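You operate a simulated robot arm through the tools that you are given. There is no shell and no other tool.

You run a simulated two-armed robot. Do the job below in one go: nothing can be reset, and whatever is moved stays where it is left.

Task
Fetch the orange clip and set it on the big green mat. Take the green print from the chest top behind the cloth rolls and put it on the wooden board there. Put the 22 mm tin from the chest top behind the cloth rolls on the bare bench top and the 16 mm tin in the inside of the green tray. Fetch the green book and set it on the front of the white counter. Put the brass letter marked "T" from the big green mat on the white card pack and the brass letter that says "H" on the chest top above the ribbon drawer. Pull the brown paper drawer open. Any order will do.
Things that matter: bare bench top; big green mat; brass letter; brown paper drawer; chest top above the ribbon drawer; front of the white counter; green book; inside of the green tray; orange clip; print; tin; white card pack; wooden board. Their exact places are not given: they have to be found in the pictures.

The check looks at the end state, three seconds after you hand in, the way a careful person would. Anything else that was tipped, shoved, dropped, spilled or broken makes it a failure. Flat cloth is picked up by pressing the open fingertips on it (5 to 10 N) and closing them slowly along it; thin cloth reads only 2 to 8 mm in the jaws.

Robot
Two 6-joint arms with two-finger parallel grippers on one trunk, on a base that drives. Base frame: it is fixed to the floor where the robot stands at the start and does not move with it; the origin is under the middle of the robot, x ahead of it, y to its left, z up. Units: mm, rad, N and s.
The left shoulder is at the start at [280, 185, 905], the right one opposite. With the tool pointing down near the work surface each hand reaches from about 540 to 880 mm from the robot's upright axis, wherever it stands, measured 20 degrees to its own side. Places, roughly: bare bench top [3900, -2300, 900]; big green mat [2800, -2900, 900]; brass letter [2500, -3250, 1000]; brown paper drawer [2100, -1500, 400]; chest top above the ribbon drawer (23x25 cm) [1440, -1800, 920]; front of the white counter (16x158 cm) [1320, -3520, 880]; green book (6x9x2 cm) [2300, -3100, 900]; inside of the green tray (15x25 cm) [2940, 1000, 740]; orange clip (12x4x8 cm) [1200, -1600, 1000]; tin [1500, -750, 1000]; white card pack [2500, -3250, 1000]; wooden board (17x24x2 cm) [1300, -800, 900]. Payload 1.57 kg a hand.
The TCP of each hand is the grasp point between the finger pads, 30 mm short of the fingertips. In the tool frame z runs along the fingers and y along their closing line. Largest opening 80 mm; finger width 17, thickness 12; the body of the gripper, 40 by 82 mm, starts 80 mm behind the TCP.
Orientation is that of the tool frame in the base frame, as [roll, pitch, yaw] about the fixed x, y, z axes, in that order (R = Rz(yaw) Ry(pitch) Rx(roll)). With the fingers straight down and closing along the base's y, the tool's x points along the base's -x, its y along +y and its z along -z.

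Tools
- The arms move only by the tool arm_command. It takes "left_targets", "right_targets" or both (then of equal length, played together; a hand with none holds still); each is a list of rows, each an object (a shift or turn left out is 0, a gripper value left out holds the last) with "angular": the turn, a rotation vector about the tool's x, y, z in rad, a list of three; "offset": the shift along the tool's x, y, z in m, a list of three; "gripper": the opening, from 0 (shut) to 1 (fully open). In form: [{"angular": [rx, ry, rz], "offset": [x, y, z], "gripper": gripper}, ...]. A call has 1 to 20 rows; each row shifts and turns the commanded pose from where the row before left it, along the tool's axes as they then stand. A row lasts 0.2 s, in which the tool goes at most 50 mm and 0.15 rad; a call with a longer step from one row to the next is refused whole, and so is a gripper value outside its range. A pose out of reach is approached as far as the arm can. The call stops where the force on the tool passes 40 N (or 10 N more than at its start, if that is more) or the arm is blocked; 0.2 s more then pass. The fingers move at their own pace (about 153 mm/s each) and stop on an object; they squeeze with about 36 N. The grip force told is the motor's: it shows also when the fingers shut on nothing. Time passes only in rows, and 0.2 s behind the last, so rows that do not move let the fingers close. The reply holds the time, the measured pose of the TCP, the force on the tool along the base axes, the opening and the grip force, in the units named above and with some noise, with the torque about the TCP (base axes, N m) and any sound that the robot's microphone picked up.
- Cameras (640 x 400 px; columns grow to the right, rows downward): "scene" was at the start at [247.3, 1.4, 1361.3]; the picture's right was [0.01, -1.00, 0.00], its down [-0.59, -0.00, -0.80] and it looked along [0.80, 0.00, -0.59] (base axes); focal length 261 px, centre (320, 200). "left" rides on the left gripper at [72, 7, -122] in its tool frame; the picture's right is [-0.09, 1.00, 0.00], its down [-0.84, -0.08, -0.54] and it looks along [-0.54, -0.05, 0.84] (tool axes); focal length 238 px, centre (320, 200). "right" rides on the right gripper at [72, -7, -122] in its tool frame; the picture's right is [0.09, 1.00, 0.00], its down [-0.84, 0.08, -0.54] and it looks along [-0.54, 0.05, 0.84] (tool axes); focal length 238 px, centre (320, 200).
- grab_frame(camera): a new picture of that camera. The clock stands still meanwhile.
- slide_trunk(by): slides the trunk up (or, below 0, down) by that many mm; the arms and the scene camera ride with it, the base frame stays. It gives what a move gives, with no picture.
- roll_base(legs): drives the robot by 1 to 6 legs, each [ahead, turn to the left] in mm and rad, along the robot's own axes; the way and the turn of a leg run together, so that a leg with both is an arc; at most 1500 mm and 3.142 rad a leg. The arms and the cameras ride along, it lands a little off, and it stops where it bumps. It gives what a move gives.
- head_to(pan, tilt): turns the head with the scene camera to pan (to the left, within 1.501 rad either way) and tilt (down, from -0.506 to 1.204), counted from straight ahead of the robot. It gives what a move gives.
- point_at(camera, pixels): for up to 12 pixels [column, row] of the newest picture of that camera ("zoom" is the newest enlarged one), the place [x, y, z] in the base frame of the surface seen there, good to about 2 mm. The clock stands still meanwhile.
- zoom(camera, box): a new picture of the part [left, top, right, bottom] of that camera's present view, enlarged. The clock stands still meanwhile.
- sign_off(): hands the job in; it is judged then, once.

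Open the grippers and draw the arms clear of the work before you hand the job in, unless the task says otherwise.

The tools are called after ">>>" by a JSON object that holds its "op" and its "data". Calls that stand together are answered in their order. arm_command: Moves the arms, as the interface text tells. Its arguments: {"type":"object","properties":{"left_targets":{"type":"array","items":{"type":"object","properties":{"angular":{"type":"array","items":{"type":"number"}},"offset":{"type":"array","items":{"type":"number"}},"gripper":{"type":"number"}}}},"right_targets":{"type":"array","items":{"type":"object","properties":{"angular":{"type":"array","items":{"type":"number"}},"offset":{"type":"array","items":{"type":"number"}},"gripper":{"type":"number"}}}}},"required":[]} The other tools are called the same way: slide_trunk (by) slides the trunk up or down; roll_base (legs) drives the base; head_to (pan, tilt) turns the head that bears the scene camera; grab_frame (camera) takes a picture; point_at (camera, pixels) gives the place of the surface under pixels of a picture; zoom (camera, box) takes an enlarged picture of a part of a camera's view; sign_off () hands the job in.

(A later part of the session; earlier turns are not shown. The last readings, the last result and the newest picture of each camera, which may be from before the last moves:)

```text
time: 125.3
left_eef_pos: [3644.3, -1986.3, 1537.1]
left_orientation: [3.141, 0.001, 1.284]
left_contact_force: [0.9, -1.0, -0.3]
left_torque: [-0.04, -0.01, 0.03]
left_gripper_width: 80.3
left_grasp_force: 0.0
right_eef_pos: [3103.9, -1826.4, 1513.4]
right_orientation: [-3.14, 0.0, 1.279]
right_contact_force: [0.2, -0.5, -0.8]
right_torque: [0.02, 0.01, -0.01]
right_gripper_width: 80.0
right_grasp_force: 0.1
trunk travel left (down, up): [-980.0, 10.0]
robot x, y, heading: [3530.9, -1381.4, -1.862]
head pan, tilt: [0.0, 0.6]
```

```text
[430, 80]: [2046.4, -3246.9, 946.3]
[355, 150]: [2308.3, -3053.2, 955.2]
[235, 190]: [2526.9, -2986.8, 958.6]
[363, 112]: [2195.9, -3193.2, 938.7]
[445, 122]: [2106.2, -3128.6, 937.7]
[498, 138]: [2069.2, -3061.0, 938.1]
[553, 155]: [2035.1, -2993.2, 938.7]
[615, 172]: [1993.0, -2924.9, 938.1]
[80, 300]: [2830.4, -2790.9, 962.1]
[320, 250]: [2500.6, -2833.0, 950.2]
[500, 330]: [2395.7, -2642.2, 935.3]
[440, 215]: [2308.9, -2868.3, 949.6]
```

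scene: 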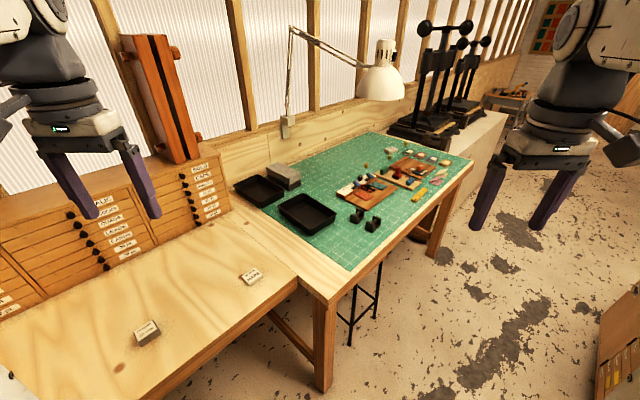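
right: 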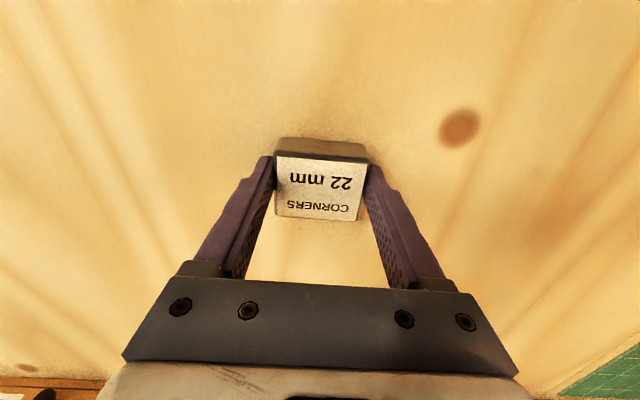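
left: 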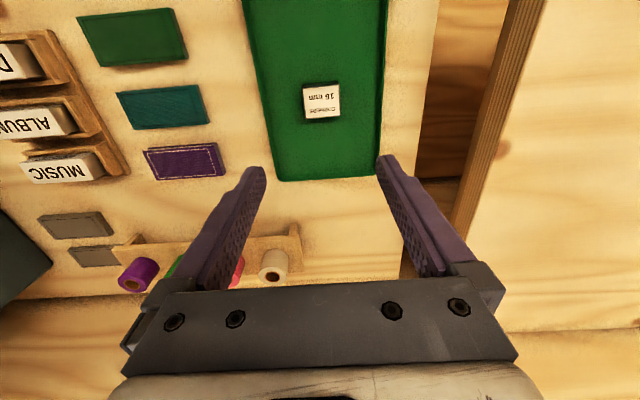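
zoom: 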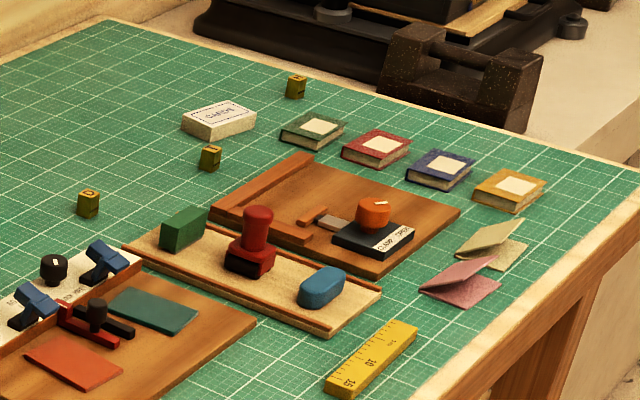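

Now with this new zoom I can see brass cubes at (296,86), (210,157), (88,203), the card pack at (220,118) and the green book at (312,130); I'll measure those.

>>> {"op": "point_at", "data": {"camera": "zoom", "pixels": [[296, 84], [210, 155], [88, 200], [220, 110], [318, 125], [380, 143], [90, 200], [30, 60], [50, 150], [150, 110], [190, 220], [300, 320]]}}

>>> {"op": "zoom", "data": {"camera": "scene", "box": [362, 140, 412, 172]}}

```text
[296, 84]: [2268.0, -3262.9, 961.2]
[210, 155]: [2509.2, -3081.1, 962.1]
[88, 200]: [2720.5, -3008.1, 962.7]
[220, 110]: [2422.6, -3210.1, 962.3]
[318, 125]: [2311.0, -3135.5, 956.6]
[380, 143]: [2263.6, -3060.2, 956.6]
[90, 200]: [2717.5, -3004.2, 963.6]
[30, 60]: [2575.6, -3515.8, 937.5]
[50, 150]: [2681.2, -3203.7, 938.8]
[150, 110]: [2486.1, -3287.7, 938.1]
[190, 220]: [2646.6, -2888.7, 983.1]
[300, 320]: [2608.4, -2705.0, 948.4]
```

```text
12.50 times, centred on (387, 156) of scene
```

zoom: 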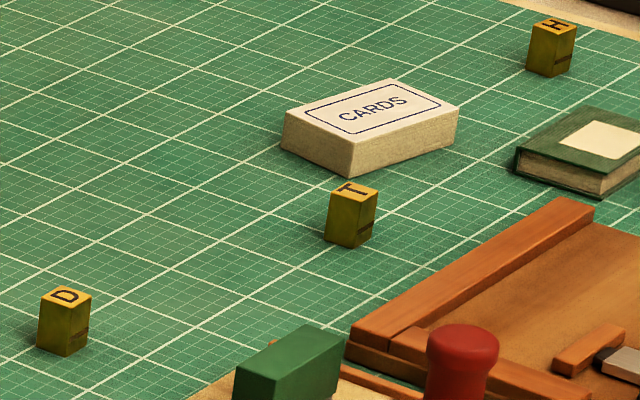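

Letters identified: H at (2268,-3263), T at (2509,-3081), D at (2720,-3008); card pack (2423,-3210); green book (2311,-3135). Before driving down the aisle I measure the presses on the counter and the chest's far face.

>>> {"op": "grab_frame", "data": {"camera": "scene"}}

>>> {"op": "point_at", "data": {"camera": "scene", "pixels": [[424, 28], [468, 28], [462, 44], [410, 130], [485, 42], [500, 40], [460, 110], [500, 130], [440, 225], [540, 200], [610, 340], [630, 345]]}}

```text
taken
```

scene: 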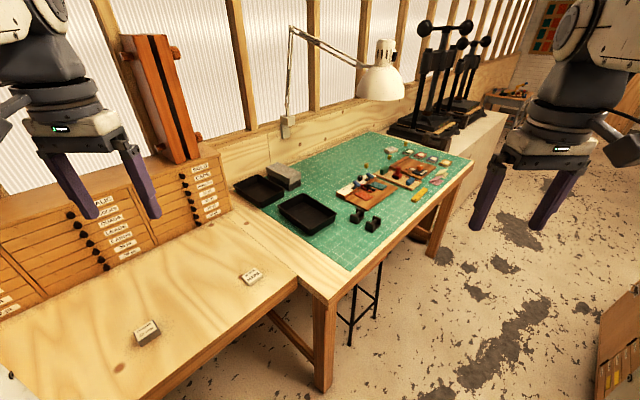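

```text
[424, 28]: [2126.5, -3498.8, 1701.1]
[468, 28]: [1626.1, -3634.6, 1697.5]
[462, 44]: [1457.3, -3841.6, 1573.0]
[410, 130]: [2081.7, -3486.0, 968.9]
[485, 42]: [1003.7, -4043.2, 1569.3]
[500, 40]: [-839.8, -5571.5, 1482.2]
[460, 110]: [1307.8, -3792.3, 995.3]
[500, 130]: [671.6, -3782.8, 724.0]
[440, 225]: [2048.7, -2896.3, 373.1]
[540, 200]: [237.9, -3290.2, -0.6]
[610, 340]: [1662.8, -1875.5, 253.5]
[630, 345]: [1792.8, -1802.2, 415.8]
```

The aisle is clear and the presses stay beyond f≈3960. I turn right to run along the aisle and drive about 2 m toward the mat's right part.

>>> {"op": "roll_base", "data": {"legs": [[0, -0.775], [1400, 0]]}}

>>> {"op": "head_to", "data": {"pan": 0.0, "tilt": 0.5}}

>>> {"op": "grab_frame", "data": {"camera": "scene"}}

>>> {"op": "head_to", "data": {"pan": -1.2, "tilt": 0.7}}

>>> {"op": "grab_frame", "data": {"camera": "scene"}}

```text
time: 134.2
left_eef_pos: [1997.7, -2572.1, 1537.9]
left_orientation: [3.142, 0.0, 0.528]
left_contact_force: [-0.7, 0.7, 1.4]
left_torque: [-0.01, 0.02, 0.01]
left_gripper_width: 80.0
left_grasp_force: 0.0
right_eef_pos: [1713.4, -2085.1, 1513.5]
right_orientation: [-3.14, -0.002, 0.524]
right_contact_force: [0.0, 0.1, 0.3]
right_torque: [0.02, 0.0, 0.02]
right_gripper_width: 79.9
right_grasp_force: 0.0
trunk travel left (down, up): [-980.0, 10.0]
robot x, y, heading: [2329.6, -2054.8, -2.618]
head pan, tilt: [0.0, 0.6]
```

```text
time: 134.9
left_eef_pos: [1997.7, -2572.8, 1538.2]
left_orientation: [-3.141, -0.001, 0.528]
left_contact_force: [0.5, 0.2, 0.0]
left_torque: [0.03, -0.02, 0.01]
left_gripper_width: 80.0
left_grasp_force: 0.1
right_eef_pos: [1713.9, -2085.3, 1512.6]
right_orientation: [-3.14, -0.001, 0.522]
right_contact_force: [-0.5, 0.7, 0.9]
right_torque: [-0.02, 0.01, 0.01]
right_gripper_width: 80.0
right_grasp_force: 0.1
trunk travel left (down, up): [-980.0, 10.0]
robot x, y, heading: [2331.1, -2053.3, -2.622]
head pan, tilt: [0.0, 0.499]
```

```text
taken
```

scene: 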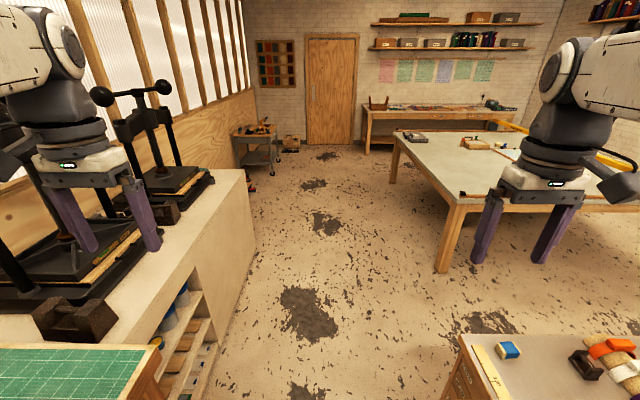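

```text
time: 136.3
left_eef_pos: [1998.9, -2572.8, 1537.0]
left_orientation: [-3.141, -0.002, 0.531]
left_contact_force: [-0.1, 0.8, -0.3]
left_torque: [0.03, -0.03, 0.0]
left_gripper_width: 80.2
left_grasp_force: 0.1
right_eef_pos: [1714.4, -2085.7, 1513.0]
right_orientation: [3.142, -0.002, 0.522]
right_contact_force: [-0.7, 0.4, 0.7]
right_torque: [-0.02, -0.02, 0.0]
right_gripper_width: 80.2
right_grasp_force: 0.0
trunk travel left (down, up): [-980.0, 10.0]
robot x, y, heading: [2328.0, -2052.8, -2.617]
head pan, tilt: [-1.201, 0.7]
```

```text
taken
```

scene: 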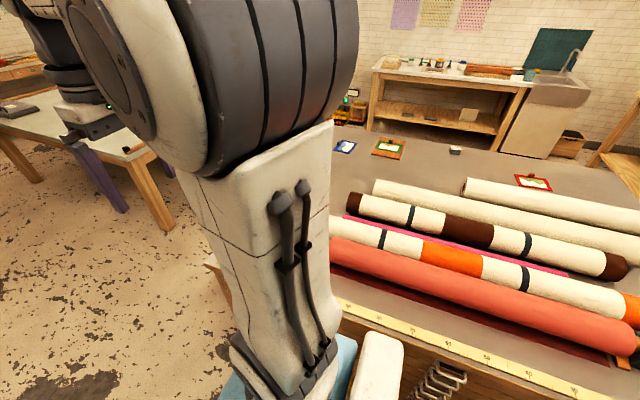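

The white counter's front strip lies at lower left, free in front of the presses. I continue 620 mm and turn left to face the mat.

>>> {"op": "roll_base", "data": {"legs": [[620, 0], [0, 1.58]]}}

>>> {"op": "head_to", "data": {"pan": 0.0, "tilt": 0.6}}

>>> {"op": "grab_frame", "data": {"camera": "scene"}}

```text
time: 143.7
left_eef_pos: [2297.9, -2710.2, 1537.9]
left_orientation: [-3.141, 0.001, 2.096]
left_contact_force: [-0.1, -0.5, -0.3]
left_torque: [0.01, -0.02, 0.01]
left_gripper_width: 80.2
left_grasp_force: 0.1
right_eef_pos: [1810.7, -2991.7, 1514.1]
right_orientation: [3.141, -0.003, 2.091]
right_contact_force: [0.2, -0.1, 0.1]
right_torque: [-0.02, -0.01, 0.0]
right_gripper_width: 80.4
right_grasp_force: 0.0
trunk travel left (down, up): [-980.0, 10.0]
robot x, y, heading: [1778.4, -2375.1, -1.046]
head pan, tilt: [-1.201, 0.7]
```

```text
time: 145.1
left_eef_pos: [2297.9, -2707.9, 1537.1]
left_orientation: [-3.141, -0.001, 2.095]
left_contact_force: [0.2, 0.2, -0.6]
left_torque: [0.01, -0.02, 0.0]
left_gripper_width: 80.0
left_grasp_force: 0.1
right_eef_pos: [1810.1, -2992.2, 1513.9]
right_orientation: [3.141, -0.001, 2.091]
right_contact_force: [-0.1, -0.4, 1.2]
right_torque: [-0.03, 0.02, -0.01]
right_gripper_width: 80.1
right_grasp_force: 0.0
trunk travel left (down, up): [-980.0, 10.0]
robot x, y, heading: [1779.5, -2376.1, -1.046]
head pan, tilt: [0.0, 0.6]
```

```text
taken
```

scene: 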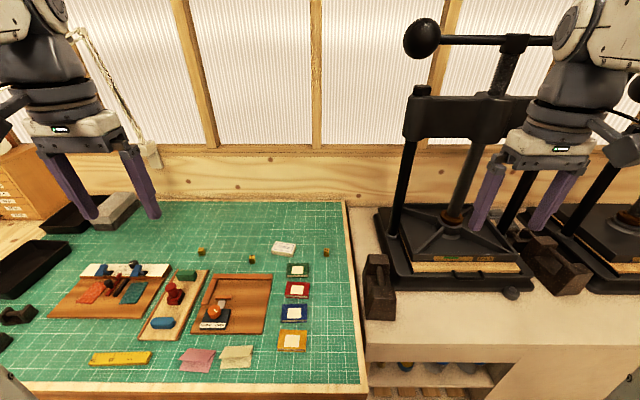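

Everything on the mat is visible: T at (252,259), H at (326,252), card pack (283,249), green book (297,269). I advance 145 mm so the torso stays just short of the bench edge.

>>> {"op": "roll_base", "data": {"legs": [[145, 0]]}}

>>> {"op": "slide_trunk", "data": {"by": -130}}

>>> {"op": "head_to", "data": {"pan": 0.1, "tilt": 0.75}}

>>> {"op": "grab_frame", "data": {"camera": "scene"}}

>>> {"op": "zoom", "data": {"camera": "scene", "box": [240, 170, 400, 270]}}

```text
time: 146.4
left_eef_pos: [2369.5, -2838.4, 1537.8]
left_orientation: [3.141, -0.002, 2.093]
left_contact_force: [0.3, 0.1, -0.8]
left_torque: [0.02, 0.0, 0.05]
left_gripper_width: 80.2
left_grasp_force: 0.1
right_eef_pos: [1880.4, -3119.8, 1513.2]
right_orientation: [-3.14, -0.001, 2.089]
right_contact_force: [-0.3, 0.9, 0.3]
right_torque: [0.01, -0.01, -0.01]
right_gripper_width: 80.0
right_grasp_force: 0.1
trunk travel left (down, up): [-980.0, 10.0]
robot x, y, heading: [1846.2, -2500.1, -1.051]
head pan, tilt: [0.0, 0.6]
```

```text
time: 148.0
left_eef_pos: [2370.2, -2837.2, 1407.4]
left_orientation: [-3.14, -0.001, 2.094]
left_contact_force: [-0.2, 0.7, -0.3]
left_torque: [-0.01, -0.03, -0.01]
left_gripper_width: 80.0
left_grasp_force: 0.1
right_eef_pos: [1881.6, -3118.6, 1383.3]
right_orientation: [3.141, -0.001, 2.09]
right_contact_force: [-0.7, 0.4, 0.9]
right_torque: [0.01, -0.01, 0.01]
right_gripper_width: 80.0
right_grasp_force: 0.1
trunk travel left (down, up): [-850.0, 140.0]
robot x, y, heading: [1847.5, -2498.1, -1.055]
head pan, tilt: [0.0, 0.6]
```

```text
time: 148.7
left_eef_pos: [2369.0, -2836.4, 1407.7]
left_orientation: [-3.14, 0.0, 2.095]
left_contact_force: [0.4, 0.4, -0.9]
left_torque: [-0.01, -0.01, 0.01]
left_gripper_width: 79.9
left_grasp_force: 0.1
right_eef_pos: [1880.9, -3117.8, 1383.8]
right_orientation: [3.141, -0.003, 2.089]
right_contact_force: [0.8, -0.2, 0.3]
right_torque: [-0.04, -0.02, 0.0]
right_gripper_width: 79.8
right_grasp_force: 0.2
trunk travel left (down, up): [-850.0, 140.0]
robot x, y, heading: [1851.9, -2501.1, -1.049]
head pan, tilt: [0.099, 0.75]
```

```text
taken
```

scene: 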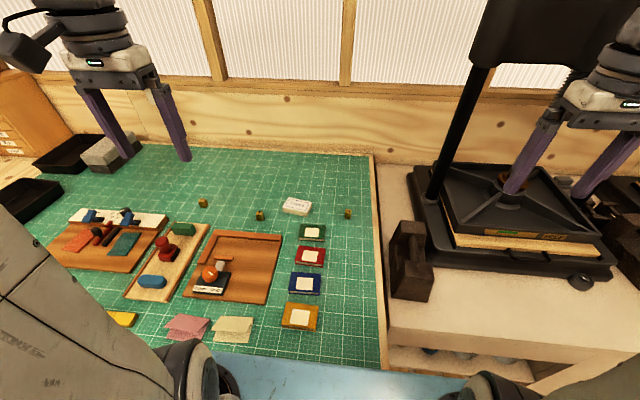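

```text
4.00 times, centred on (320, 220) of scene
```

zoom: 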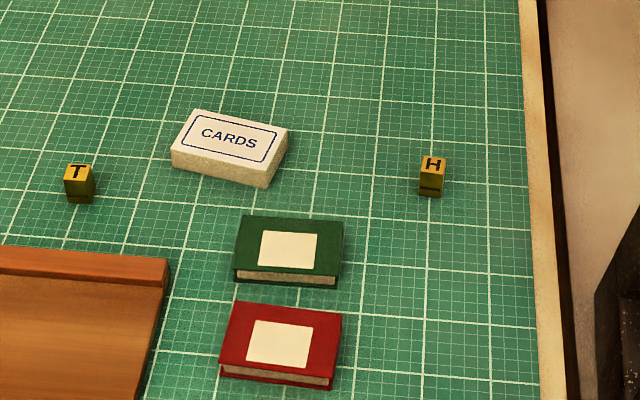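

I measure T, H, card pack and green book from this zoom.

>>> {"op": "point_at", "data": {"camera": "zoom", "pixels": [[79, 172], [66, 178], [94, 178], [433, 164], [421, 170], [445, 171], [198, 111], [288, 129], [268, 166], [173, 148], [230, 140], [80, 192]]}}

>>> {"op": "point_at", "data": {"camera": "zoom", "pixels": [[246, 217], [343, 222], [336, 273], [236, 268], [290, 245], [290, 278], [225, 312], [325, 308], [433, 190], [120, 140], [380, 250], [215, 190]]}}

```text
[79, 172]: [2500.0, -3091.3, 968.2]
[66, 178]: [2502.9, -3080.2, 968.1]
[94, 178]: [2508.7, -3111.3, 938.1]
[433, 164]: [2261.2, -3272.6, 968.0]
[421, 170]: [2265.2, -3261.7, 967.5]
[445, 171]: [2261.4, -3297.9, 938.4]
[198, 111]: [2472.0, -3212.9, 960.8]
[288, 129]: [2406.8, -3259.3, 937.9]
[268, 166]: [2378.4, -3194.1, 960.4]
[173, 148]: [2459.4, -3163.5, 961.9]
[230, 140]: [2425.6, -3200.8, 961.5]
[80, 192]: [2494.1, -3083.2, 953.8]
```

```text
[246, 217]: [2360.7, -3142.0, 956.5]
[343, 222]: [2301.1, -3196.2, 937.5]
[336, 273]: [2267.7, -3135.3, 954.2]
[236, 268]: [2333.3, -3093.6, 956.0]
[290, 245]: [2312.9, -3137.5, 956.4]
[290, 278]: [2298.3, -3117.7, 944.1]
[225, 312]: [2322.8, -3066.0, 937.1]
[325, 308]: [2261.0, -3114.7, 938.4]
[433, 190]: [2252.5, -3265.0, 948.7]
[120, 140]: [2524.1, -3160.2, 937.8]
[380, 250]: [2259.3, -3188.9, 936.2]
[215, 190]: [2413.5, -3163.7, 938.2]
```

T is at (2500,-3091) with top z≈968, card pack centre (2425,-3203) with top z≈961. I move the left hand out above T at z≈1060 and look.

>>> {"op": "arm_command", "data": {"left_targets": [{"offset": [-0.0285, -0.0014, 0.0347]}, {"offset": [-0.0285, -0.0014, 0.0347]}, {"offset": [-0.0285, -0.0014, 0.0347]}, {"offset": [-0.0285, -0.0014, 0.0347]}, {"offset": [-0.0285, -0.0014, 0.0347]}, {"offset": [-0.0285, -0.0014, 0.0347]}, {"offset": [-0.0285, -0.0014, 0.0347]}, {"offset": [-0.0285, -0.0014, 0.0347]}, {"offset": [-0.0285, -0.0014, 0.0347]}, {"offset": [-0.0285, -0.0014, 0.0347]}, {}]}}

>>> {"op": "grab_frame", "data": {"camera": "left"}}

>>> {"op": "grab_frame", "data": {"camera": "scene"}}

```text
time: 151.1
left_eef_pos: [2501.0, -3090.9, 1061.0]
left_orientation: [-3.141, -0.001, 2.093]
left_contact_force: [0.5, 0.1, -0.1]
left_torque: [0.01, 0.03, -0.01]
left_gripper_width: 80.0
left_grasp_force: 0.1
right_eef_pos: [1881.7, -3119.1, 1383.7]
right_orientation: [-3.142, -0.001, 2.089]
right_contact_force: [0.4, -1.0, -0.1]
right_torque: [-0.01, 0.03, -0.02]
right_gripper_width: 80.0
right_grasp_force: 0.1
trunk travel left (down, up): [-850.0, 140.0]
robot x, y, heading: [1850.2, -2500.5, -1.053]
head pan, tilt: [0.099, 0.75]
```

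```text
taken
```

left: 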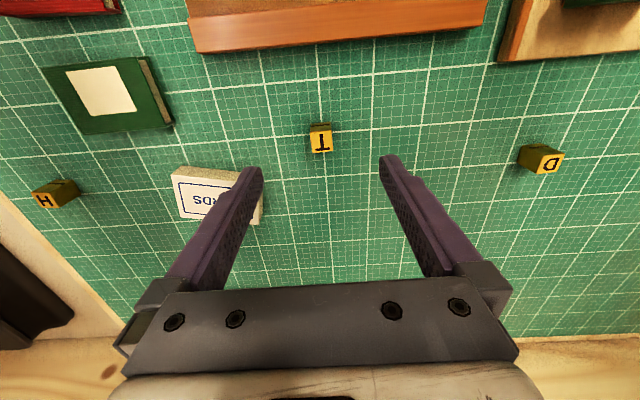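

```text
taken
```

scene: 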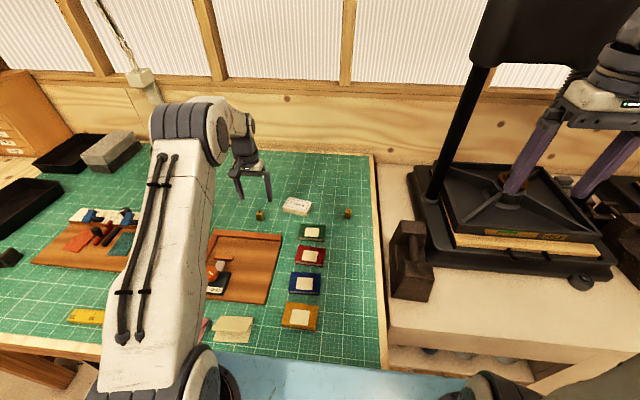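

Reach is fine; T is at (320,139) between the fingers. I zoom to measure its exact position and turn.

>>> {"op": "zoom", "data": {"camera": "left", "box": [288, 110, 352, 170]}}

>>> {"op": "point_at", "data": {"camera": "zoom", "pixels": [[230, 215], [400, 200], [410, 345], [240, 355], [320, 290]]}}

```text
6.67 times, centred on (320, 140) of left
```

zoom: 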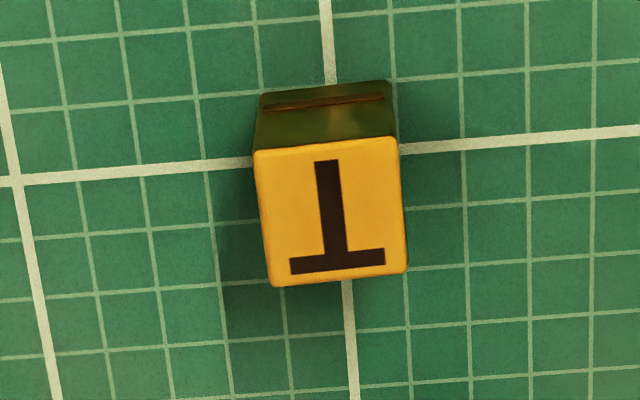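

```text
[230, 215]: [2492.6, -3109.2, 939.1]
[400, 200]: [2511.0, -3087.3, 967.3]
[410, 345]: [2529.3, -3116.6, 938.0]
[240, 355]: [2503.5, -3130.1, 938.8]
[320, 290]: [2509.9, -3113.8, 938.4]
```

I point at the actual T top corners and centre in this zoom.

>>> {"op": "point_at", "data": {"camera": "zoom", "pixels": [[332, 212], [260, 156], [393, 144], [401, 268], [276, 280]]}}

>>> {"op": "point_at", "data": {"camera": "left", "pixels": [[174, 180], [181, 213], [235, 170], [200, 195], [230, 172]]}}

```text
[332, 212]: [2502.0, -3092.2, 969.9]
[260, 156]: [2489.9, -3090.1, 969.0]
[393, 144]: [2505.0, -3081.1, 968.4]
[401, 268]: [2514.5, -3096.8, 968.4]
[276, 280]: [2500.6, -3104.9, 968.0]
```

```text
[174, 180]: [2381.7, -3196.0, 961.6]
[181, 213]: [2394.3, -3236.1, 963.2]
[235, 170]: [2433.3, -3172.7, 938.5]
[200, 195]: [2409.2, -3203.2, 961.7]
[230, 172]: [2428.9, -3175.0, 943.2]
```

T centre (2502,-3092.5), card pack centre (2426.8,-3202). I descend, grip T, lift and carry it over the pack.

>>> {"op": "arm_command", "data": {"left_targets": [{"offset": [-0.0019, 0, 0.04], "gripper": 0.7}, {"offset": [0, 0, 0.03]}, {"offset": [0, 0, 0.015]}, {"offset": [0, 0, 0.004]}, {"gripper": 0.0}, {"gripper": 0.0}, {"gripper": 0.0}, {"gripper": 0.0}]}}

>>> {"op": "grab_frame", "data": {"camera": "left"}}

```text
time: 152.9
left_eef_pos: [2501.1, -3092.3, 972.2]
left_orientation: [3.141, -0.002, 2.093]
left_contact_force: [0.0, -0.3, -0.1]
left_torque: [0.01, -0.02, 0.01]
left_gripper_width: 18.9
left_grasp_force: 34.0
right_eef_pos: [1881.7, -3118.9, 1383.3]
right_orientation: [-3.14, -0.001, 2.09]
right_contact_force: [-0.7, 0.1, -0.1]
right_torque: [0.0, -0.03, -0.03]
right_gripper_width: 79.9
right_grasp_force: 0.0
trunk travel left (down, up): [-850.0, 140.0]
robot x, y, heading: [1846.0, -2501.4, -1.054]
head pan, tilt: [0.099, 0.75]
```

```text
taken
```

left: 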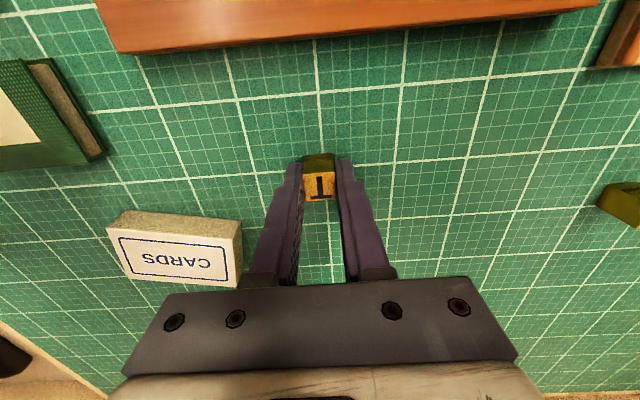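

T is gripped (18.9 mm). I lift 60 mm and move above the pack centre.

>>> {"op": "arm_command", "data": {"left_targets": [{"offset": [0, 0, -0.03]}, {"offset": [0, 0, -0.04]}, {"offset": [-0.0191, -0.04, 0]}, {"offset": [-0.0191, -0.04, 0]}, {"offset": [-0.0191, -0.04, 0]}, {}]}}

>>> {"op": "grab_frame", "data": {"camera": "left"}}

```text
time: 154.3
left_eef_pos: [2425.7, -3201.6, 1042.5]
left_orientation: [-3.141, 0.0, 2.095]
left_contact_force: [0.2, 0.2, -0.9]
left_torque: [0.03, 0.0, 0.02]
left_gripper_width: 19.0
left_grasp_force: 33.6
right_eef_pos: [1880.9, -3117.8, 1383.0]
right_orientation: [3.141, -0.002, 2.089]
right_contact_force: [0.7, 0.0, -0.3]
right_torque: [0.03, 0.02, 0.02]
right_gripper_width: 79.8
right_grasp_force: 0.0
trunk travel left (down, up): [-850.0, 140.0]
robot x, y, heading: [1851.4, -2503.2, -1.051]
head pan, tilt: [0.099, 0.75]
```

```text
taken
```

left: 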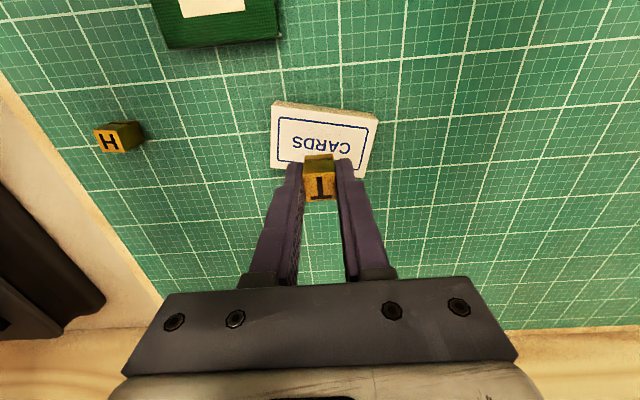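

The pack appears right under T. I re-measure the pack's corners from here.

>>> {"op": "point_at", "data": {"camera": "left", "pixels": [[276, 112], [375, 124], [274, 160], [366, 173], [320, 140]]}}

```text
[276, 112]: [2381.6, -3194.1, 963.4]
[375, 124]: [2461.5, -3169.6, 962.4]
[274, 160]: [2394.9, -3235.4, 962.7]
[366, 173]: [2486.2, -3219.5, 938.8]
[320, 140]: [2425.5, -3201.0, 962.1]
```

Pack centre ≈(2428,-3202.5), TCP at (2425.7,-3201.6): good. I lower T onto it.

>>> {"op": "arm_command", "data": {"left_targets": [{"offset": [-0.001, 0.001, 0.025]}, {"offset": [0, 0, 0.015]}, {"offset": [0, 0, 0.004]}, {"offset": [0, 0, 0.001]}, {"offset": [0, 0, 0.001]}, {}]}}

```text
time: 155.7
left_eef_pos: [2426.2, -3202.9, 995.3]
left_orientation: [-3.141, 0.0, 2.096]
left_contact_force: [0.0, 0.0, 0.2]
left_torque: [0.0, 0.0, -0.01]
left_gripper_width: 19.2
left_grasp_force: 33.4
right_eef_pos: [1881.4, -3119.0, 1382.8]
right_orientation: [-3.141, -0.001, 2.089]
right_contact_force: [0.3, -0.2, 0.0]
right_torque: [-0.05, 0.02, 0.01]
right_gripper_width: 79.9
right_grasp_force: 0.0
trunk travel left (down, up): [-850.0, 140.0]
robot x, y, heading: [1851.4, -2497.7, -1.054]
head pan, tilt: [0.099, 0.75]
```

The force has changed from −0.9 to about 0.2 N; one more millimetre to confirm contact.

>>> {"op": "arm_command", "data": {"left_targets": [{"offset": [0, 0, 0.001]}, {}]}}

>>> {"op": "grab_frame", "data": {"camera": "left"}}

```text
time: 156.3
left_eef_pos: [2426.2, -3203.3, 996.1]
left_orientation: [3.141, 0.002, 2.095]
left_contact_force: [-0.5, 1.4, 9.6]
left_torque: [0.06, 0.03, 0.0]
left_gripper_width: 19.1
left_grasp_force: 32.8
right_eef_pos: [1880.9, -3118.0, 1383.3]
right_orientation: [-3.141, 0.0, 2.09]
right_contact_force: [-0.4, -1.1, 0.0]
right_torque: [-0.02, 0.0, 0.03]
right_gripper_width: 80.0
right_grasp_force: 0.0
trunk travel left (down, up): [-850.0, 140.0]
robot x, y, heading: [1849.5, -2501.1, -1.059]
head pan, tilt: [0.099, 0.75]
```

```text
taken
```

left: 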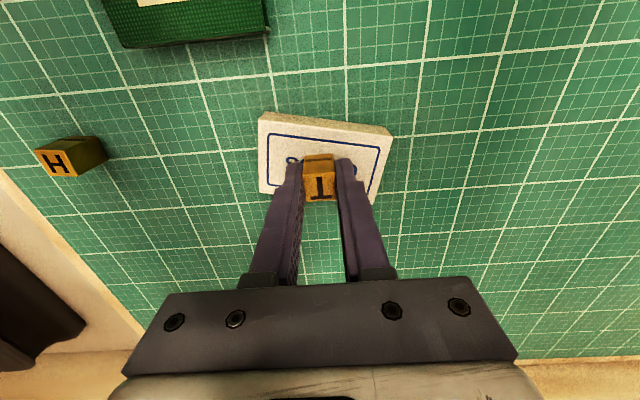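

T rests on the pack (9.6 N). I open modestly and rise straight up.

>>> {"op": "arm_command", "data": {"left_targets": [{"gripper": 0.4}, {"gripper": 0.6}, {"gripper": 0.6}, {"offset": [0, 0, -0.03]}, {"offset": [0, 0, -0.04]}, {"offset": [0, 0, -0.04]}, {}]}}

>>> {"op": "grab_frame", "data": {"camera": "left"}}

```text
time: 157.9
left_eef_pos: [2427.6, -3201.3, 1102.5]
left_orientation: [-3.141, -0.003, 2.094]
left_contact_force: [0.9, 0.1, 0.6]
left_torque: [0.04, -0.02, 0.05]
left_gripper_width: 47.8
left_grasp_force: 0.0
right_eef_pos: [1880.7, -3117.9, 1382.3]
right_orientation: [-3.141, -0.003, 2.089]
right_contact_force: [0.5, -0.6, -0.4]
right_torque: [0.02, -0.02, 0.01]
right_gripper_width: 80.0
right_grasp_force: 0.1
trunk travel left (down, up): [-850.0, 140.0]
robot x, y, heading: [1849.7, -2503.3, -1.055]
head pan, tilt: [0.099, 0.75]
```

```text
taken
```

left: 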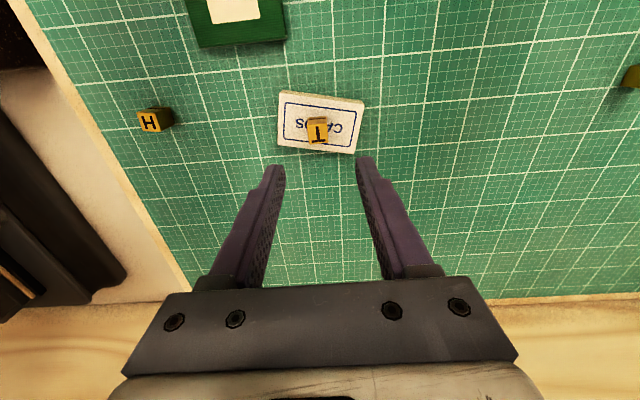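

T stands on the card pack. I retract the left hand to its carry pose.

>>> {"op": "arm_command", "data": {"left_targets": [{"offset": [0.0313, 0.012, -0.0277]}, {"offset": [0.0313, 0.012, -0.0277]}, {"offset": [0.0313, 0.012, -0.0277]}, {"offset": [0.0313, 0.012, -0.0277]}, {"offset": [0.0313, 0.012, -0.0277]}, {"offset": [0.0313, 0.012, -0.0277]}, {"offset": [0.0313, 0.012, -0.0277]}, {"offset": [0.0313, 0.012, -0.0277]}, {"offset": [0.0313, 0.012, -0.0277]}, {"offset": [0.0313, 0.012, -0.0277]}, {"offset": [0.0313, 0.012, -0.0277], "gripper": 1.0}, {}]}}

>>> {"op": "head_to", "data": {"pan": -0.3, "tilt": 0.8}}

>>> {"op": "grab_frame", "data": {"camera": "scene"}}

```text
time: 160.5
left_eef_pos: [2367.8, -2836.6, 1409.8]
left_orientation: [-3.141, -0.002, 2.093]
left_contact_force: [-0.8, 0.3, -0.1]
left_torque: [-0.04, 0.01, 0.0]
left_gripper_width: 79.9
left_grasp_force: 0.1
right_eef_pos: [1880.6, -3118.2, 1383.8]
right_orientation: [3.141, -0.003, 2.089]
right_contact_force: [-1.1, 0.1, 0.2]
right_torque: [-0.03, -0.03, 0.01]
right_gripper_width: 80.0
right_grasp_force: 0.1
trunk travel left (down, up): [-850.0, 140.0]
robot x, y, heading: [1849.7, -2500.5, -1.054]
head pan, tilt: [0.099, 0.75]
```

```text
time: 161.4
left_eef_pos: [2368.8, -2836.6, 1410.0]
left_orientation: [3.14, -0.001, 2.094]
left_contact_force: [0.7, -0.1, 0.3]
left_torque: [-0.04, -0.02, -0.03]
left_gripper_width: 80.1
left_grasp_force: 0.1
right_eef_pos: [1881.2, -3119.6, 1382.6]
right_orientation: [-3.141, -0.002, 2.088]
right_contact_force: [-0.4, -0.2, -0.2]
right_torque: [0.0, 0.02, -0.02]
right_gripper_width: 80.1
right_grasp_force: 0.0
trunk travel left (down, up): [-850.0, 140.0]
robot x, y, heading: [1847.7, -2501.4, -1.052]
head pan, tilt: [-0.3, 0.799]
```

```text
taken
```

scene: 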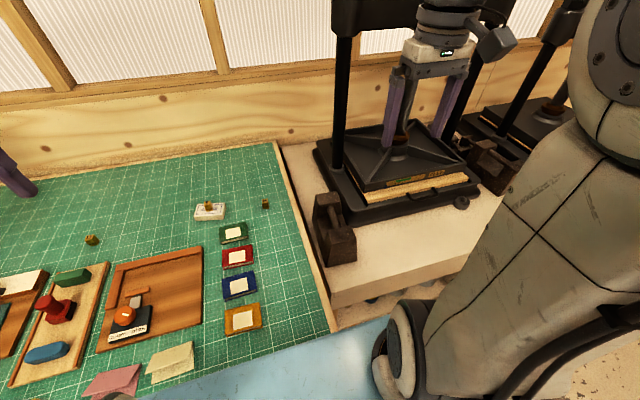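

I see the white counter's front at (360,270)–(450,250), with a dark iron weight at (335,230). I measure the strip.

>>> {"op": "point_at", "data": {"camera": "scene", "pixels": [[335, 292], [335, 300], [385, 278], [440, 258], [370, 265], [420, 240], [345, 262], [330, 255], [352, 235], [460, 205], [310, 190], [425, 270]]}}

```text
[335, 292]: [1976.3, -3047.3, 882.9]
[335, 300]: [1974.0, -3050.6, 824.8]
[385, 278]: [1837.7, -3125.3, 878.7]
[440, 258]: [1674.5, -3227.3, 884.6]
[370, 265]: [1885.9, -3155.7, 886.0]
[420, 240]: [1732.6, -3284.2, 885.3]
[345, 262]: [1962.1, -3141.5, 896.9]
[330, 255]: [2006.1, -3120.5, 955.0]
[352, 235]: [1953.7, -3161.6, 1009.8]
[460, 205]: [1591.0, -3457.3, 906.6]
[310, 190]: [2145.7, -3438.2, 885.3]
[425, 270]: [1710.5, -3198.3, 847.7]
```

The strip front edge is at f≈3624, z≈885; a free spot lies around (1814,-3235). Now I bring the right hand above the green book at (2314,-3139) and turn the gripper 90° so it closes across the book's 56–60 mm depth.

>>> {"op": "arm_command", "data": {"right_targets": [{"offset": [-0.0193, 0.0305, 0.0255]}, {"offset": [-0.0193, 0.0305, 0.0255]}, {"offset": [-0.0193, 0.0305, 0.0255]}, {"offset": [-0.0193, 0.0305, 0.0255]}, {"offset": [-0.0193, 0.0305, 0.0255]}, {"offset": [-0.0193, 0.0305, 0.0255]}, {"offset": [-0.0193, 0.0305, 0.0255]}, {"offset": [-0.0193, 0.0305, 0.0255]}, {"offset": [-0.0193, 0.0305, 0.0255]}, {"offset": [-0.0193, 0.0305, 0.0255]}, {"offset": [-0.0193, 0.0305, 0.0255]}, {"offset": [-0.0193, 0.0305, 0.0255]}, {}]}}

>>> {"op": "grab_frame", "data": {"camera": "right"}}

```text
time: 164.2
left_eef_pos: [2368.6, -2836.6, 1409.7]
left_orientation: [3.141, -0.002, 2.095]
left_contact_force: [0.5, 1.1, 0.3]
left_torque: [-0.04, -0.01, 0.02]
left_gripper_width: 80.0
left_grasp_force: 0.0
right_eef_pos: [2313.1, -3136.8, 1078.2]
right_orientation: [3.141, -0.002, 2.091]
right_contact_force: [-0.2, 0.3, 0.6]
right_torque: [-0.01, 0.01, 0.01]
right_gripper_width: 79.9
right_grasp_force: 0.1
trunk travel left (down, up): [-850.0, 140.0]
robot x, y, heading: [1851.6, -2503.1, -1.052]
head pan, tilt: [-0.3, 0.799]
```

```text
taken
```

right: 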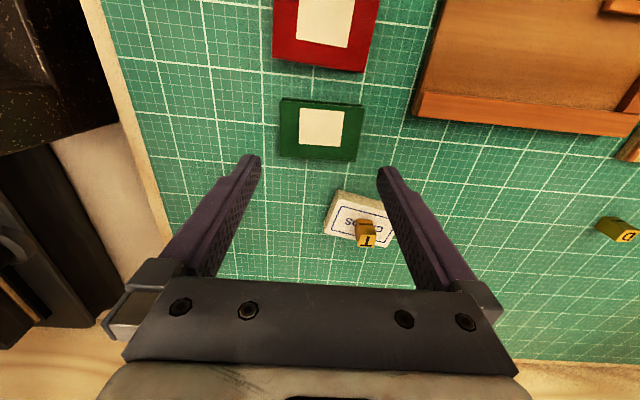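

The right camera sees the green book at (320,130). I measure its corners, plus the red book's near edge and the card pack's nearest corner.

>>> {"op": "point_at", "data": {"camera": "right", "pixels": [[282, 105], [361, 109], [356, 158], [280, 153], [320, 130], [275, 58], [360, 69], [340, 195], [328, 230], [320, 101], [318, 160]]}}

>>> {"op": "zoom", "data": {"camera": "right", "box": [264, 50, 392, 230]}}

```text
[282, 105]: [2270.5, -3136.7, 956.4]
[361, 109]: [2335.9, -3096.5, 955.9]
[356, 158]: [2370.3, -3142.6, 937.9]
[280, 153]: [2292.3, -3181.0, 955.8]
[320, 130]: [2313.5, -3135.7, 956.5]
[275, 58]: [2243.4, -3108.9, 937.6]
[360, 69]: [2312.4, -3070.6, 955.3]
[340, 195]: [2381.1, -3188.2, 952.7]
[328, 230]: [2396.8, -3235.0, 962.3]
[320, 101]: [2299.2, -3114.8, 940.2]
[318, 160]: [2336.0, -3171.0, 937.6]
```

```text
2.22 times, centred on (328, 140) of right
```

zoom: 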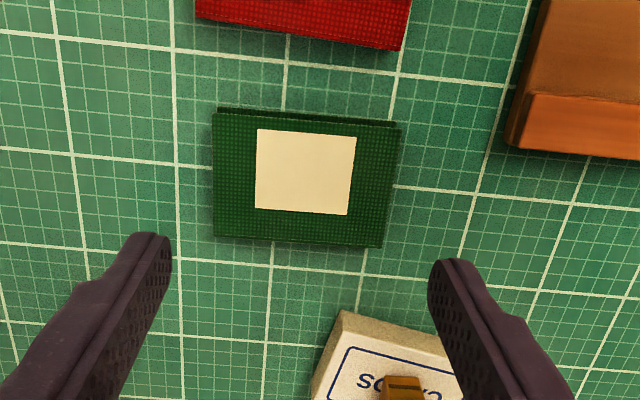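

Book centre ≈(2313.5,-3136.5), aligned with the gripper axis; the red book is ~57 mm away so I'll use a 70 mm opening. I rotate the gripper 90°.

>>> {"op": "arm_command", "data": {"right_targets": [{"angular": [0, 0, -0.1428], "gripper": 0.88}, {"angular": [0, 0, -0.1428]}, {"angular": [0, 0, -0.1428]}, {"angular": [0, 0, -0.1428]}, {"angular": [0, 0, -0.1428]}, {"angular": [0, 0, -0.1428]}, {"angular": [0, 0, -0.1428]}, {"angular": [0, 0, -0.1428]}, {"angular": [0, 0, -0.1428]}, {"angular": [0, 0, -0.1428]}, {"angular": [0, 0, -0.1428]}, {}]}}

>>> {"op": "grab_frame", "data": {"camera": "right"}}

>>> {"op": "grab_frame", "data": {"camera": "scene"}}

```text
time: 166.8
left_eef_pos: [2368.3, -2836.9, 1410.0]
left_orientation: [-3.139, -0.001, 2.094]
left_contact_force: [-0.4, -0.5, 0.1]
left_torque: [-0.01, -0.04, 0.02]
left_gripper_width: 80.0
left_grasp_force: 0.1
right_eef_pos: [2313.6, -3139.5, 1076.1]
right_orientation: [3.14, 0.0, -2.623]
right_contact_force: [0.1, -0.4, 0.8]
right_torque: [-0.01, -0.04, 0.0]
right_gripper_width: 70.3
right_grasp_force: 0.0
trunk travel left (down, up): [-850.0, 140.0]
robot x, y, heading: [1847.0, -2503.5, -1.051]
head pan, tilt: [-0.3, 0.799]
```

```text
taken
```

right: 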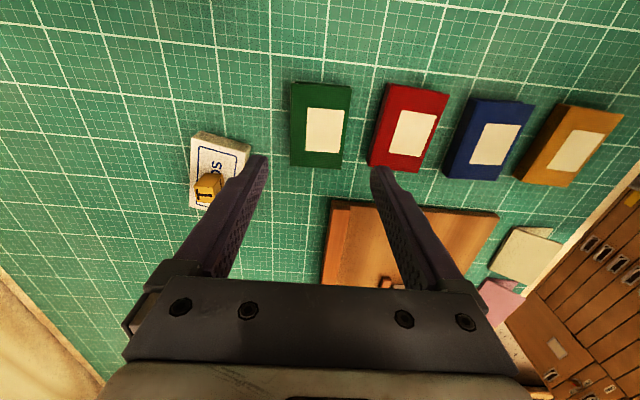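

```text
taken
```

scene: 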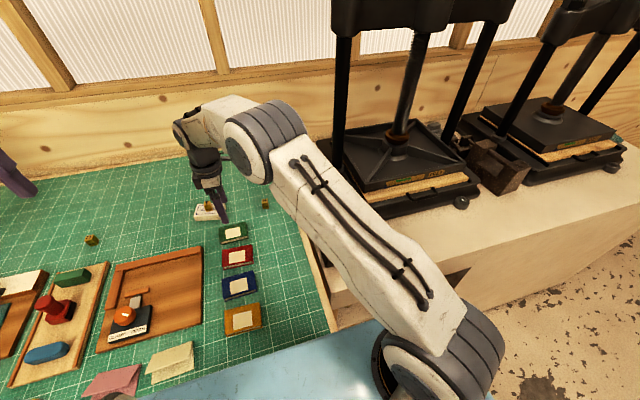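

The gripper is turned. I re-measure the book and the red book's edge from this view.

>>> {"op": "point_at", "data": {"camera": "right", "pixels": [[294, 84], [350, 88], [342, 164], [293, 164], [321, 126], [386, 86], [370, 160], [248, 145], [379, 120]]}}

>>> {"op": "zoom", "data": {"camera": "right", "box": [240, 70, 400, 190]}}

```text
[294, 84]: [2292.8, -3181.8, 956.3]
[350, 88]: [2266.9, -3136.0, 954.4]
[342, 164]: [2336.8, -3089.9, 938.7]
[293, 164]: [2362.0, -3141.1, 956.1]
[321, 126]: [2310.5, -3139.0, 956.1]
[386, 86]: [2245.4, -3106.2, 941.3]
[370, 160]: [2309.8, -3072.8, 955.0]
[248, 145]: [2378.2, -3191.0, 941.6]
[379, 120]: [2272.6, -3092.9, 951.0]
```

```text
3.33 times, centred on (320, 130) of right
```

zoom: 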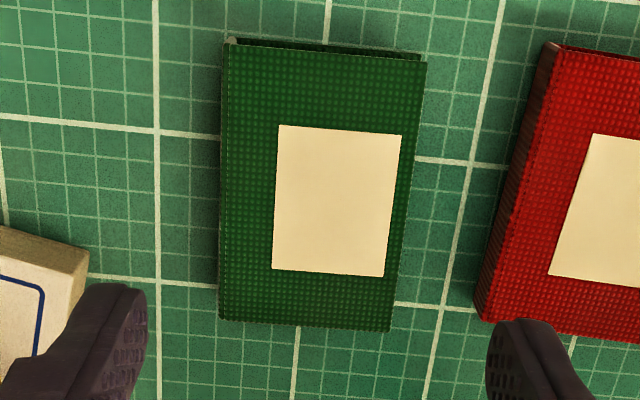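

Book centre (2314.5,-3138.6) is under the TCP and the red book edge is ~59 mm away, finger outer face at 47 mm. I descend to z≈971 and close.

>>> {"op": "arm_command", "data": {"right_targets": [{"offset": [-0.0013, 0, 0.04]}, {"offset": [0, 0, 0.035]}, {"offset": [0, 0, 0.02]}, {"offset": [0, 0, 0.01]}, {"gripper": 0.6}, {"gripper": 0.3}, {"gripper": 0.0}, {"gripper": 0.0}]}}

>>> {"op": "grab_frame", "data": {"camera": "right"}}

```text
time: 168.6
left_eef_pos: [2368.7, -2836.5, 1410.6]
left_orientation: [-3.141, -0.001, 2.095]
left_contact_force: [-0.5, 0.1, -0.4]
left_torque: [0.02, -0.02, -0.01]
left_gripper_width: 80.0
left_grasp_force: 0.1
right_eef_pos: [2314.2, -3138.2, 971.7]
right_orientation: [3.141, 0.0, -2.621]
right_contact_force: [-0.8, 0.0, -0.3]
right_torque: [0.02, 0.02, -0.01]
right_gripper_width: 57.2
right_grasp_force: 36.2
trunk travel left (down, up): [-850.0, 140.0]
robot x, y, heading: [1850.0, -2500.8, -1.056]
head pan, tilt: [-0.3, 0.799]
```

```text
taken
```

right: 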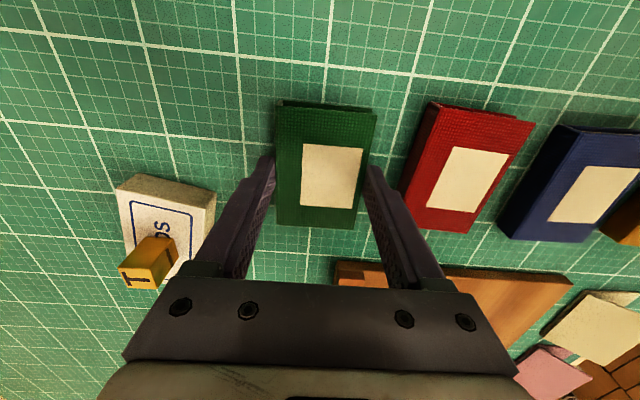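

The book is held (57 mm). I lift 150 mm and carry it right, above the counter's front strip at about (1814,-3235).

>>> {"op": "arm_command", "data": {"right_targets": [{"offset": [0, 0, -0.03]}, {"offset": [0, 0, -0.04]}, {"offset": [0, 0, -0.04]}, {"offset": [0, 0, -0.04]}, {"offset": [0.0438, 0.015, 0]}, {"offset": [0.0438, 0.015, 0]}, {"offset": [0.0438, 0.015, 0]}, {"offset": [0.0438, 0.015, 0]}, {"offset": [0.0438, 0.015, 0]}, {"offset": [0.0438, 0.015, 0]}, {"offset": [0.0438, 0.015, 0]}, {"offset": [0.0438, 0.015, 0]}, {"offset": [0.0438, 0.015, 0]}, {"offset": [0.0438, 0.015, 0]}, {"offset": [0.0438, 0.015, 0]}, {}]}}

>>> {"op": "grab_frame", "data": {"camera": "right"}}

>>> {"op": "grab_frame", "data": {"camera": "scene"}}

```text
time: 172.0
left_eef_pos: [2367.7, -2836.1, 1409.8]
left_orientation: [-3.141, -0.001, 2.095]
left_contact_force: [0.4, -0.5, -0.4]
left_torque: [-0.04, -0.02, 0.01]
left_gripper_width: 80.0
left_grasp_force: 0.0
right_eef_pos: [1812.4, -3234.8, 1122.0]
right_orientation: [3.139, -0.001, -2.623]
right_contact_force: [0.3, 0.3, -0.8]
right_torque: [0.0, 0.02, 0.0]
right_gripper_width: 57.1
right_grasp_force: 36.1
trunk travel left (down, up): [-850.0, 140.0]
robot x, y, heading: [1849.9, -2498.9, -1.052]
head pan, tilt: [-0.3, 0.799]
```

```text
taken
```

right: 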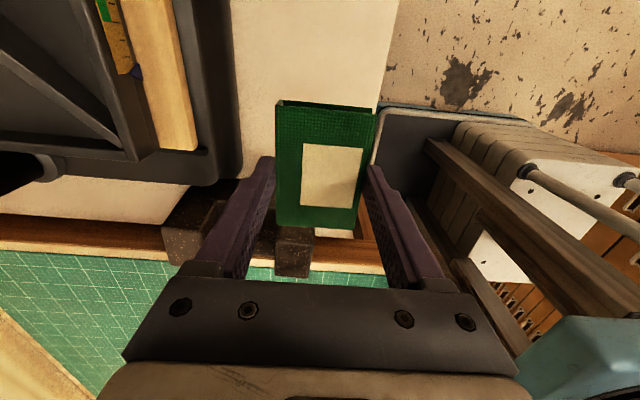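

```text
taken
```

scene: 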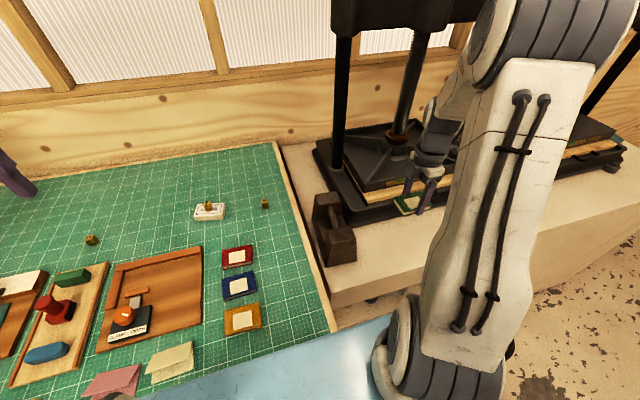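

The book hangs over the strip between the press base (image x<245) and the counter's front edge (x≈388). I measure those limits.

>>> {"op": "point_at", "data": {"camera": "right", "pixels": [[240, 150], [246, 60], [260, 60], [385, 60], [375, 90], [320, 60], [210, 200], [290, 260], [320, 95], [250, 110], [300, 232], [390, 30]]}}

```text
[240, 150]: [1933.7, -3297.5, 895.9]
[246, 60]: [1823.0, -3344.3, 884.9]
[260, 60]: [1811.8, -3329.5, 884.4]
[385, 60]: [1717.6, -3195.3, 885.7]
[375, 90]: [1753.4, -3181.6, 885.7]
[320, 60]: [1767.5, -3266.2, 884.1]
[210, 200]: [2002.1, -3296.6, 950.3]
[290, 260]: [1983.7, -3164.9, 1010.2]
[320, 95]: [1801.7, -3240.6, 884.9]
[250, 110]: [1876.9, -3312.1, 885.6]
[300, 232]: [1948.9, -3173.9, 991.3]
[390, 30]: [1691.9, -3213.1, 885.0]
```

Strip runs from f≈3628 to ≈3807; the book centre at f≈3707 sits in the middle of it. I lower it.

>>> {"op": "arm_command", "data": {"right_targets": [{"offset": [0, 0, 0.045]}, {"offset": [0, 0, 0.045]}, {"offset": [0, 0, 0.045]}, {"offset": [0, 0, 0.04]}, {"offset": [0, 0, 0.02]}, {"offset": [0, 0, 0.005]}, {"offset": [0, 0, 0.002]}, {}]}}

```text
time: 173.8
left_eef_pos: [2368.9, -2836.4, 1410.6]
left_orientation: [3.14, -0.001, 2.094]
left_contact_force: [-0.7, -0.3, 0.0]
left_torque: [0.02, -0.03, 0.03]
left_gripper_width: 80.0
left_grasp_force: 0.0
right_eef_pos: [1815.3, -3231.9, 919.3]
right_orientation: [3.139, -0.001, -2.621]
right_contact_force: [-0.1, 0.4, 0.4]
right_torque: [0.01, -0.01, 0.01]
right_gripper_width: 56.7
right_grasp_force: 35.6
trunk travel left (down, up): [-850.0, 140.0]
robot x, y, heading: [1850.5, -2499.9, -1.052]
head pan, tilt: [-0.3, 0.799]
```

Near contact at 919 mm. I step down 1 mm at a time.

>>> {"op": "arm_command", "data": {"right_targets": [{"offset": [0, 0, 0.001]}, {"offset": [0, 0, 0.001]}, {}]}}

>>> {"op": "grab_frame", "data": {"camera": "right"}}

```text
time: 174.6
left_eef_pos: [2367.3, -2837.3, 1410.2]
left_orientation: [3.141, -0.002, 2.095]
left_contact_force: [-0.4, -0.3, -0.2]
left_torque: [0.0, -0.01, -0.03]
left_gripper_width: 80.1
left_grasp_force: 0.0
right_eef_pos: [1813.7, -3231.6, 918.8]
right_orientation: [3.14, 0.0, -2.622]
right_contact_force: [0.1, 0.2, -1.2]
right_torque: [-0.01, -0.01, 0.0]
right_gripper_width: 56.9
right_grasp_force: 35.9
trunk travel left (down, up): [-850.0, 140.0]
robot x, y, heading: [1850.0, -2501.3, -1.049]
head pan, tilt: [-0.3, 0.799]
```

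```text
taken
```

right: 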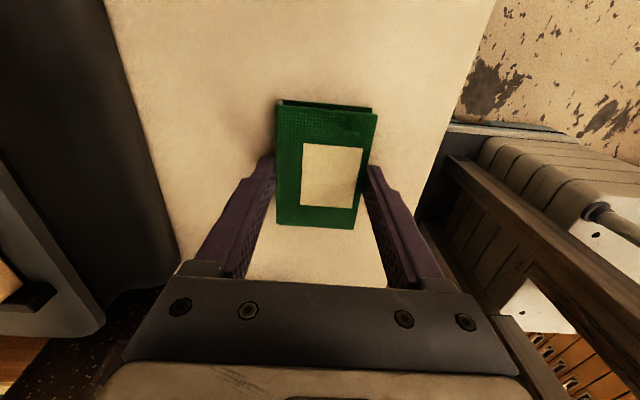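

>>> {"op": "arm_command", "data": {"right_targets": [{"offset": [0, 0, 0.001]}, {"offset": [0, 0, 0.001]}, {}]}}

```text
time: 175.4
left_eef_pos: [2368.3, -2836.0, 1410.6]
left_orientation: [-3.141, 0.0, 2.093]
left_contact_force: [0.5, -0.7, 0.0]
left_torque: [-0.01, 0.0, 0.03]
left_gripper_width: 79.9
left_grasp_force: 0.1
right_eef_pos: [1814.0, -3230.7, 917.6]
right_orientation: [3.14, 0.0, -2.623]
right_contact_force: [1.3, 3.3, 20.7]
right_torque: [0.22, -0.06, -0.01]
right_gripper_width: 56.7
right_grasp_force: 35.8
trunk travel left (down, up): [-850.0, 140.0]
robot x, y, heading: [1848.7, -2498.9, -1.051]
head pan, tilt: [-0.3, 0.799]
```

The book is on the counter (20.7 N). I open to 70 mm and rise straight up.

>>> {"op": "arm_command", "data": {"right_targets": [{"offset": [0, 0, -0.001], "gripper": 0.85}, {"gripper": 0.9}, {"gripper": 0.95}, {"offset": [0, 0, -0.03]}, {"offset": [0, 0, -0.045]}, {"offset": [0, 0, -0.045]}, {"offset": [0, 0, -0.045]}, {"offset": [0, 0, -0.045]}, {}]}}

>>> {"op": "grab_frame", "data": {"camera": "right"}}

```text
time: 177.4
left_eef_pos: [2367.6, -2835.5, 1410.5]
left_orientation: [3.14, -0.001, 2.093]
left_contact_force: [0.7, -0.9, 0.7]
left_torque: [0.0, 0.01, 0.0]
left_gripper_width: 80.0
left_grasp_force: 0.2
right_eef_pos: [1813.5, -3230.8, 1127.7]
right_orientation: [3.138, 0.001, -2.623]
right_contact_force: [0.0, -0.6, 0.1]
right_torque: [0.0, 0.06, 0.0]
right_gripper_width: 76.1
right_grasp_force: 0.0
trunk travel left (down, up): [-850.0, 140.0]
robot x, y, heading: [1848.3, -2500.0, -1.056]
head pan, tilt: [-0.3, 0.799]
```

```text
taken
```

right: 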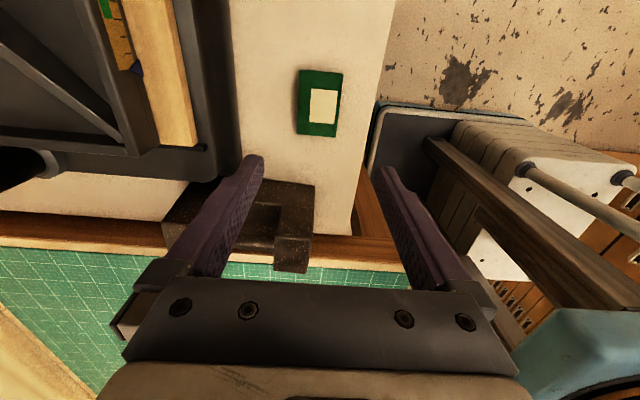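

The green book lies flat on the counter front. Before going to H, I check how far the press column is from it.

>>> {"op": "grab_frame", "data": {"camera": "scene"}}

>>> {"op": "point_at", "data": {"camera": "scene", "pixels": [[340, 100], [342, 60], [320, 165], [335, 20], [265, 203], [330, 140]]}}

```text
taken
```

scene: 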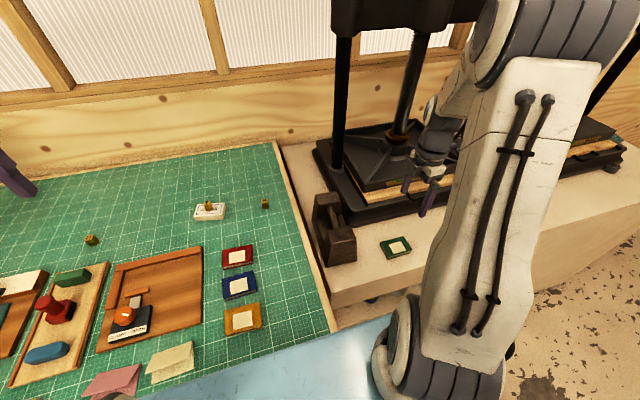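

```text
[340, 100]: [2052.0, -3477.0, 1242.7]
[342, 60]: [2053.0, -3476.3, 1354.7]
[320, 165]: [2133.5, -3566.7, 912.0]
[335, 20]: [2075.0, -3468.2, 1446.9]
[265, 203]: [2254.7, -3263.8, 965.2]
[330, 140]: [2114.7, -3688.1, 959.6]
```

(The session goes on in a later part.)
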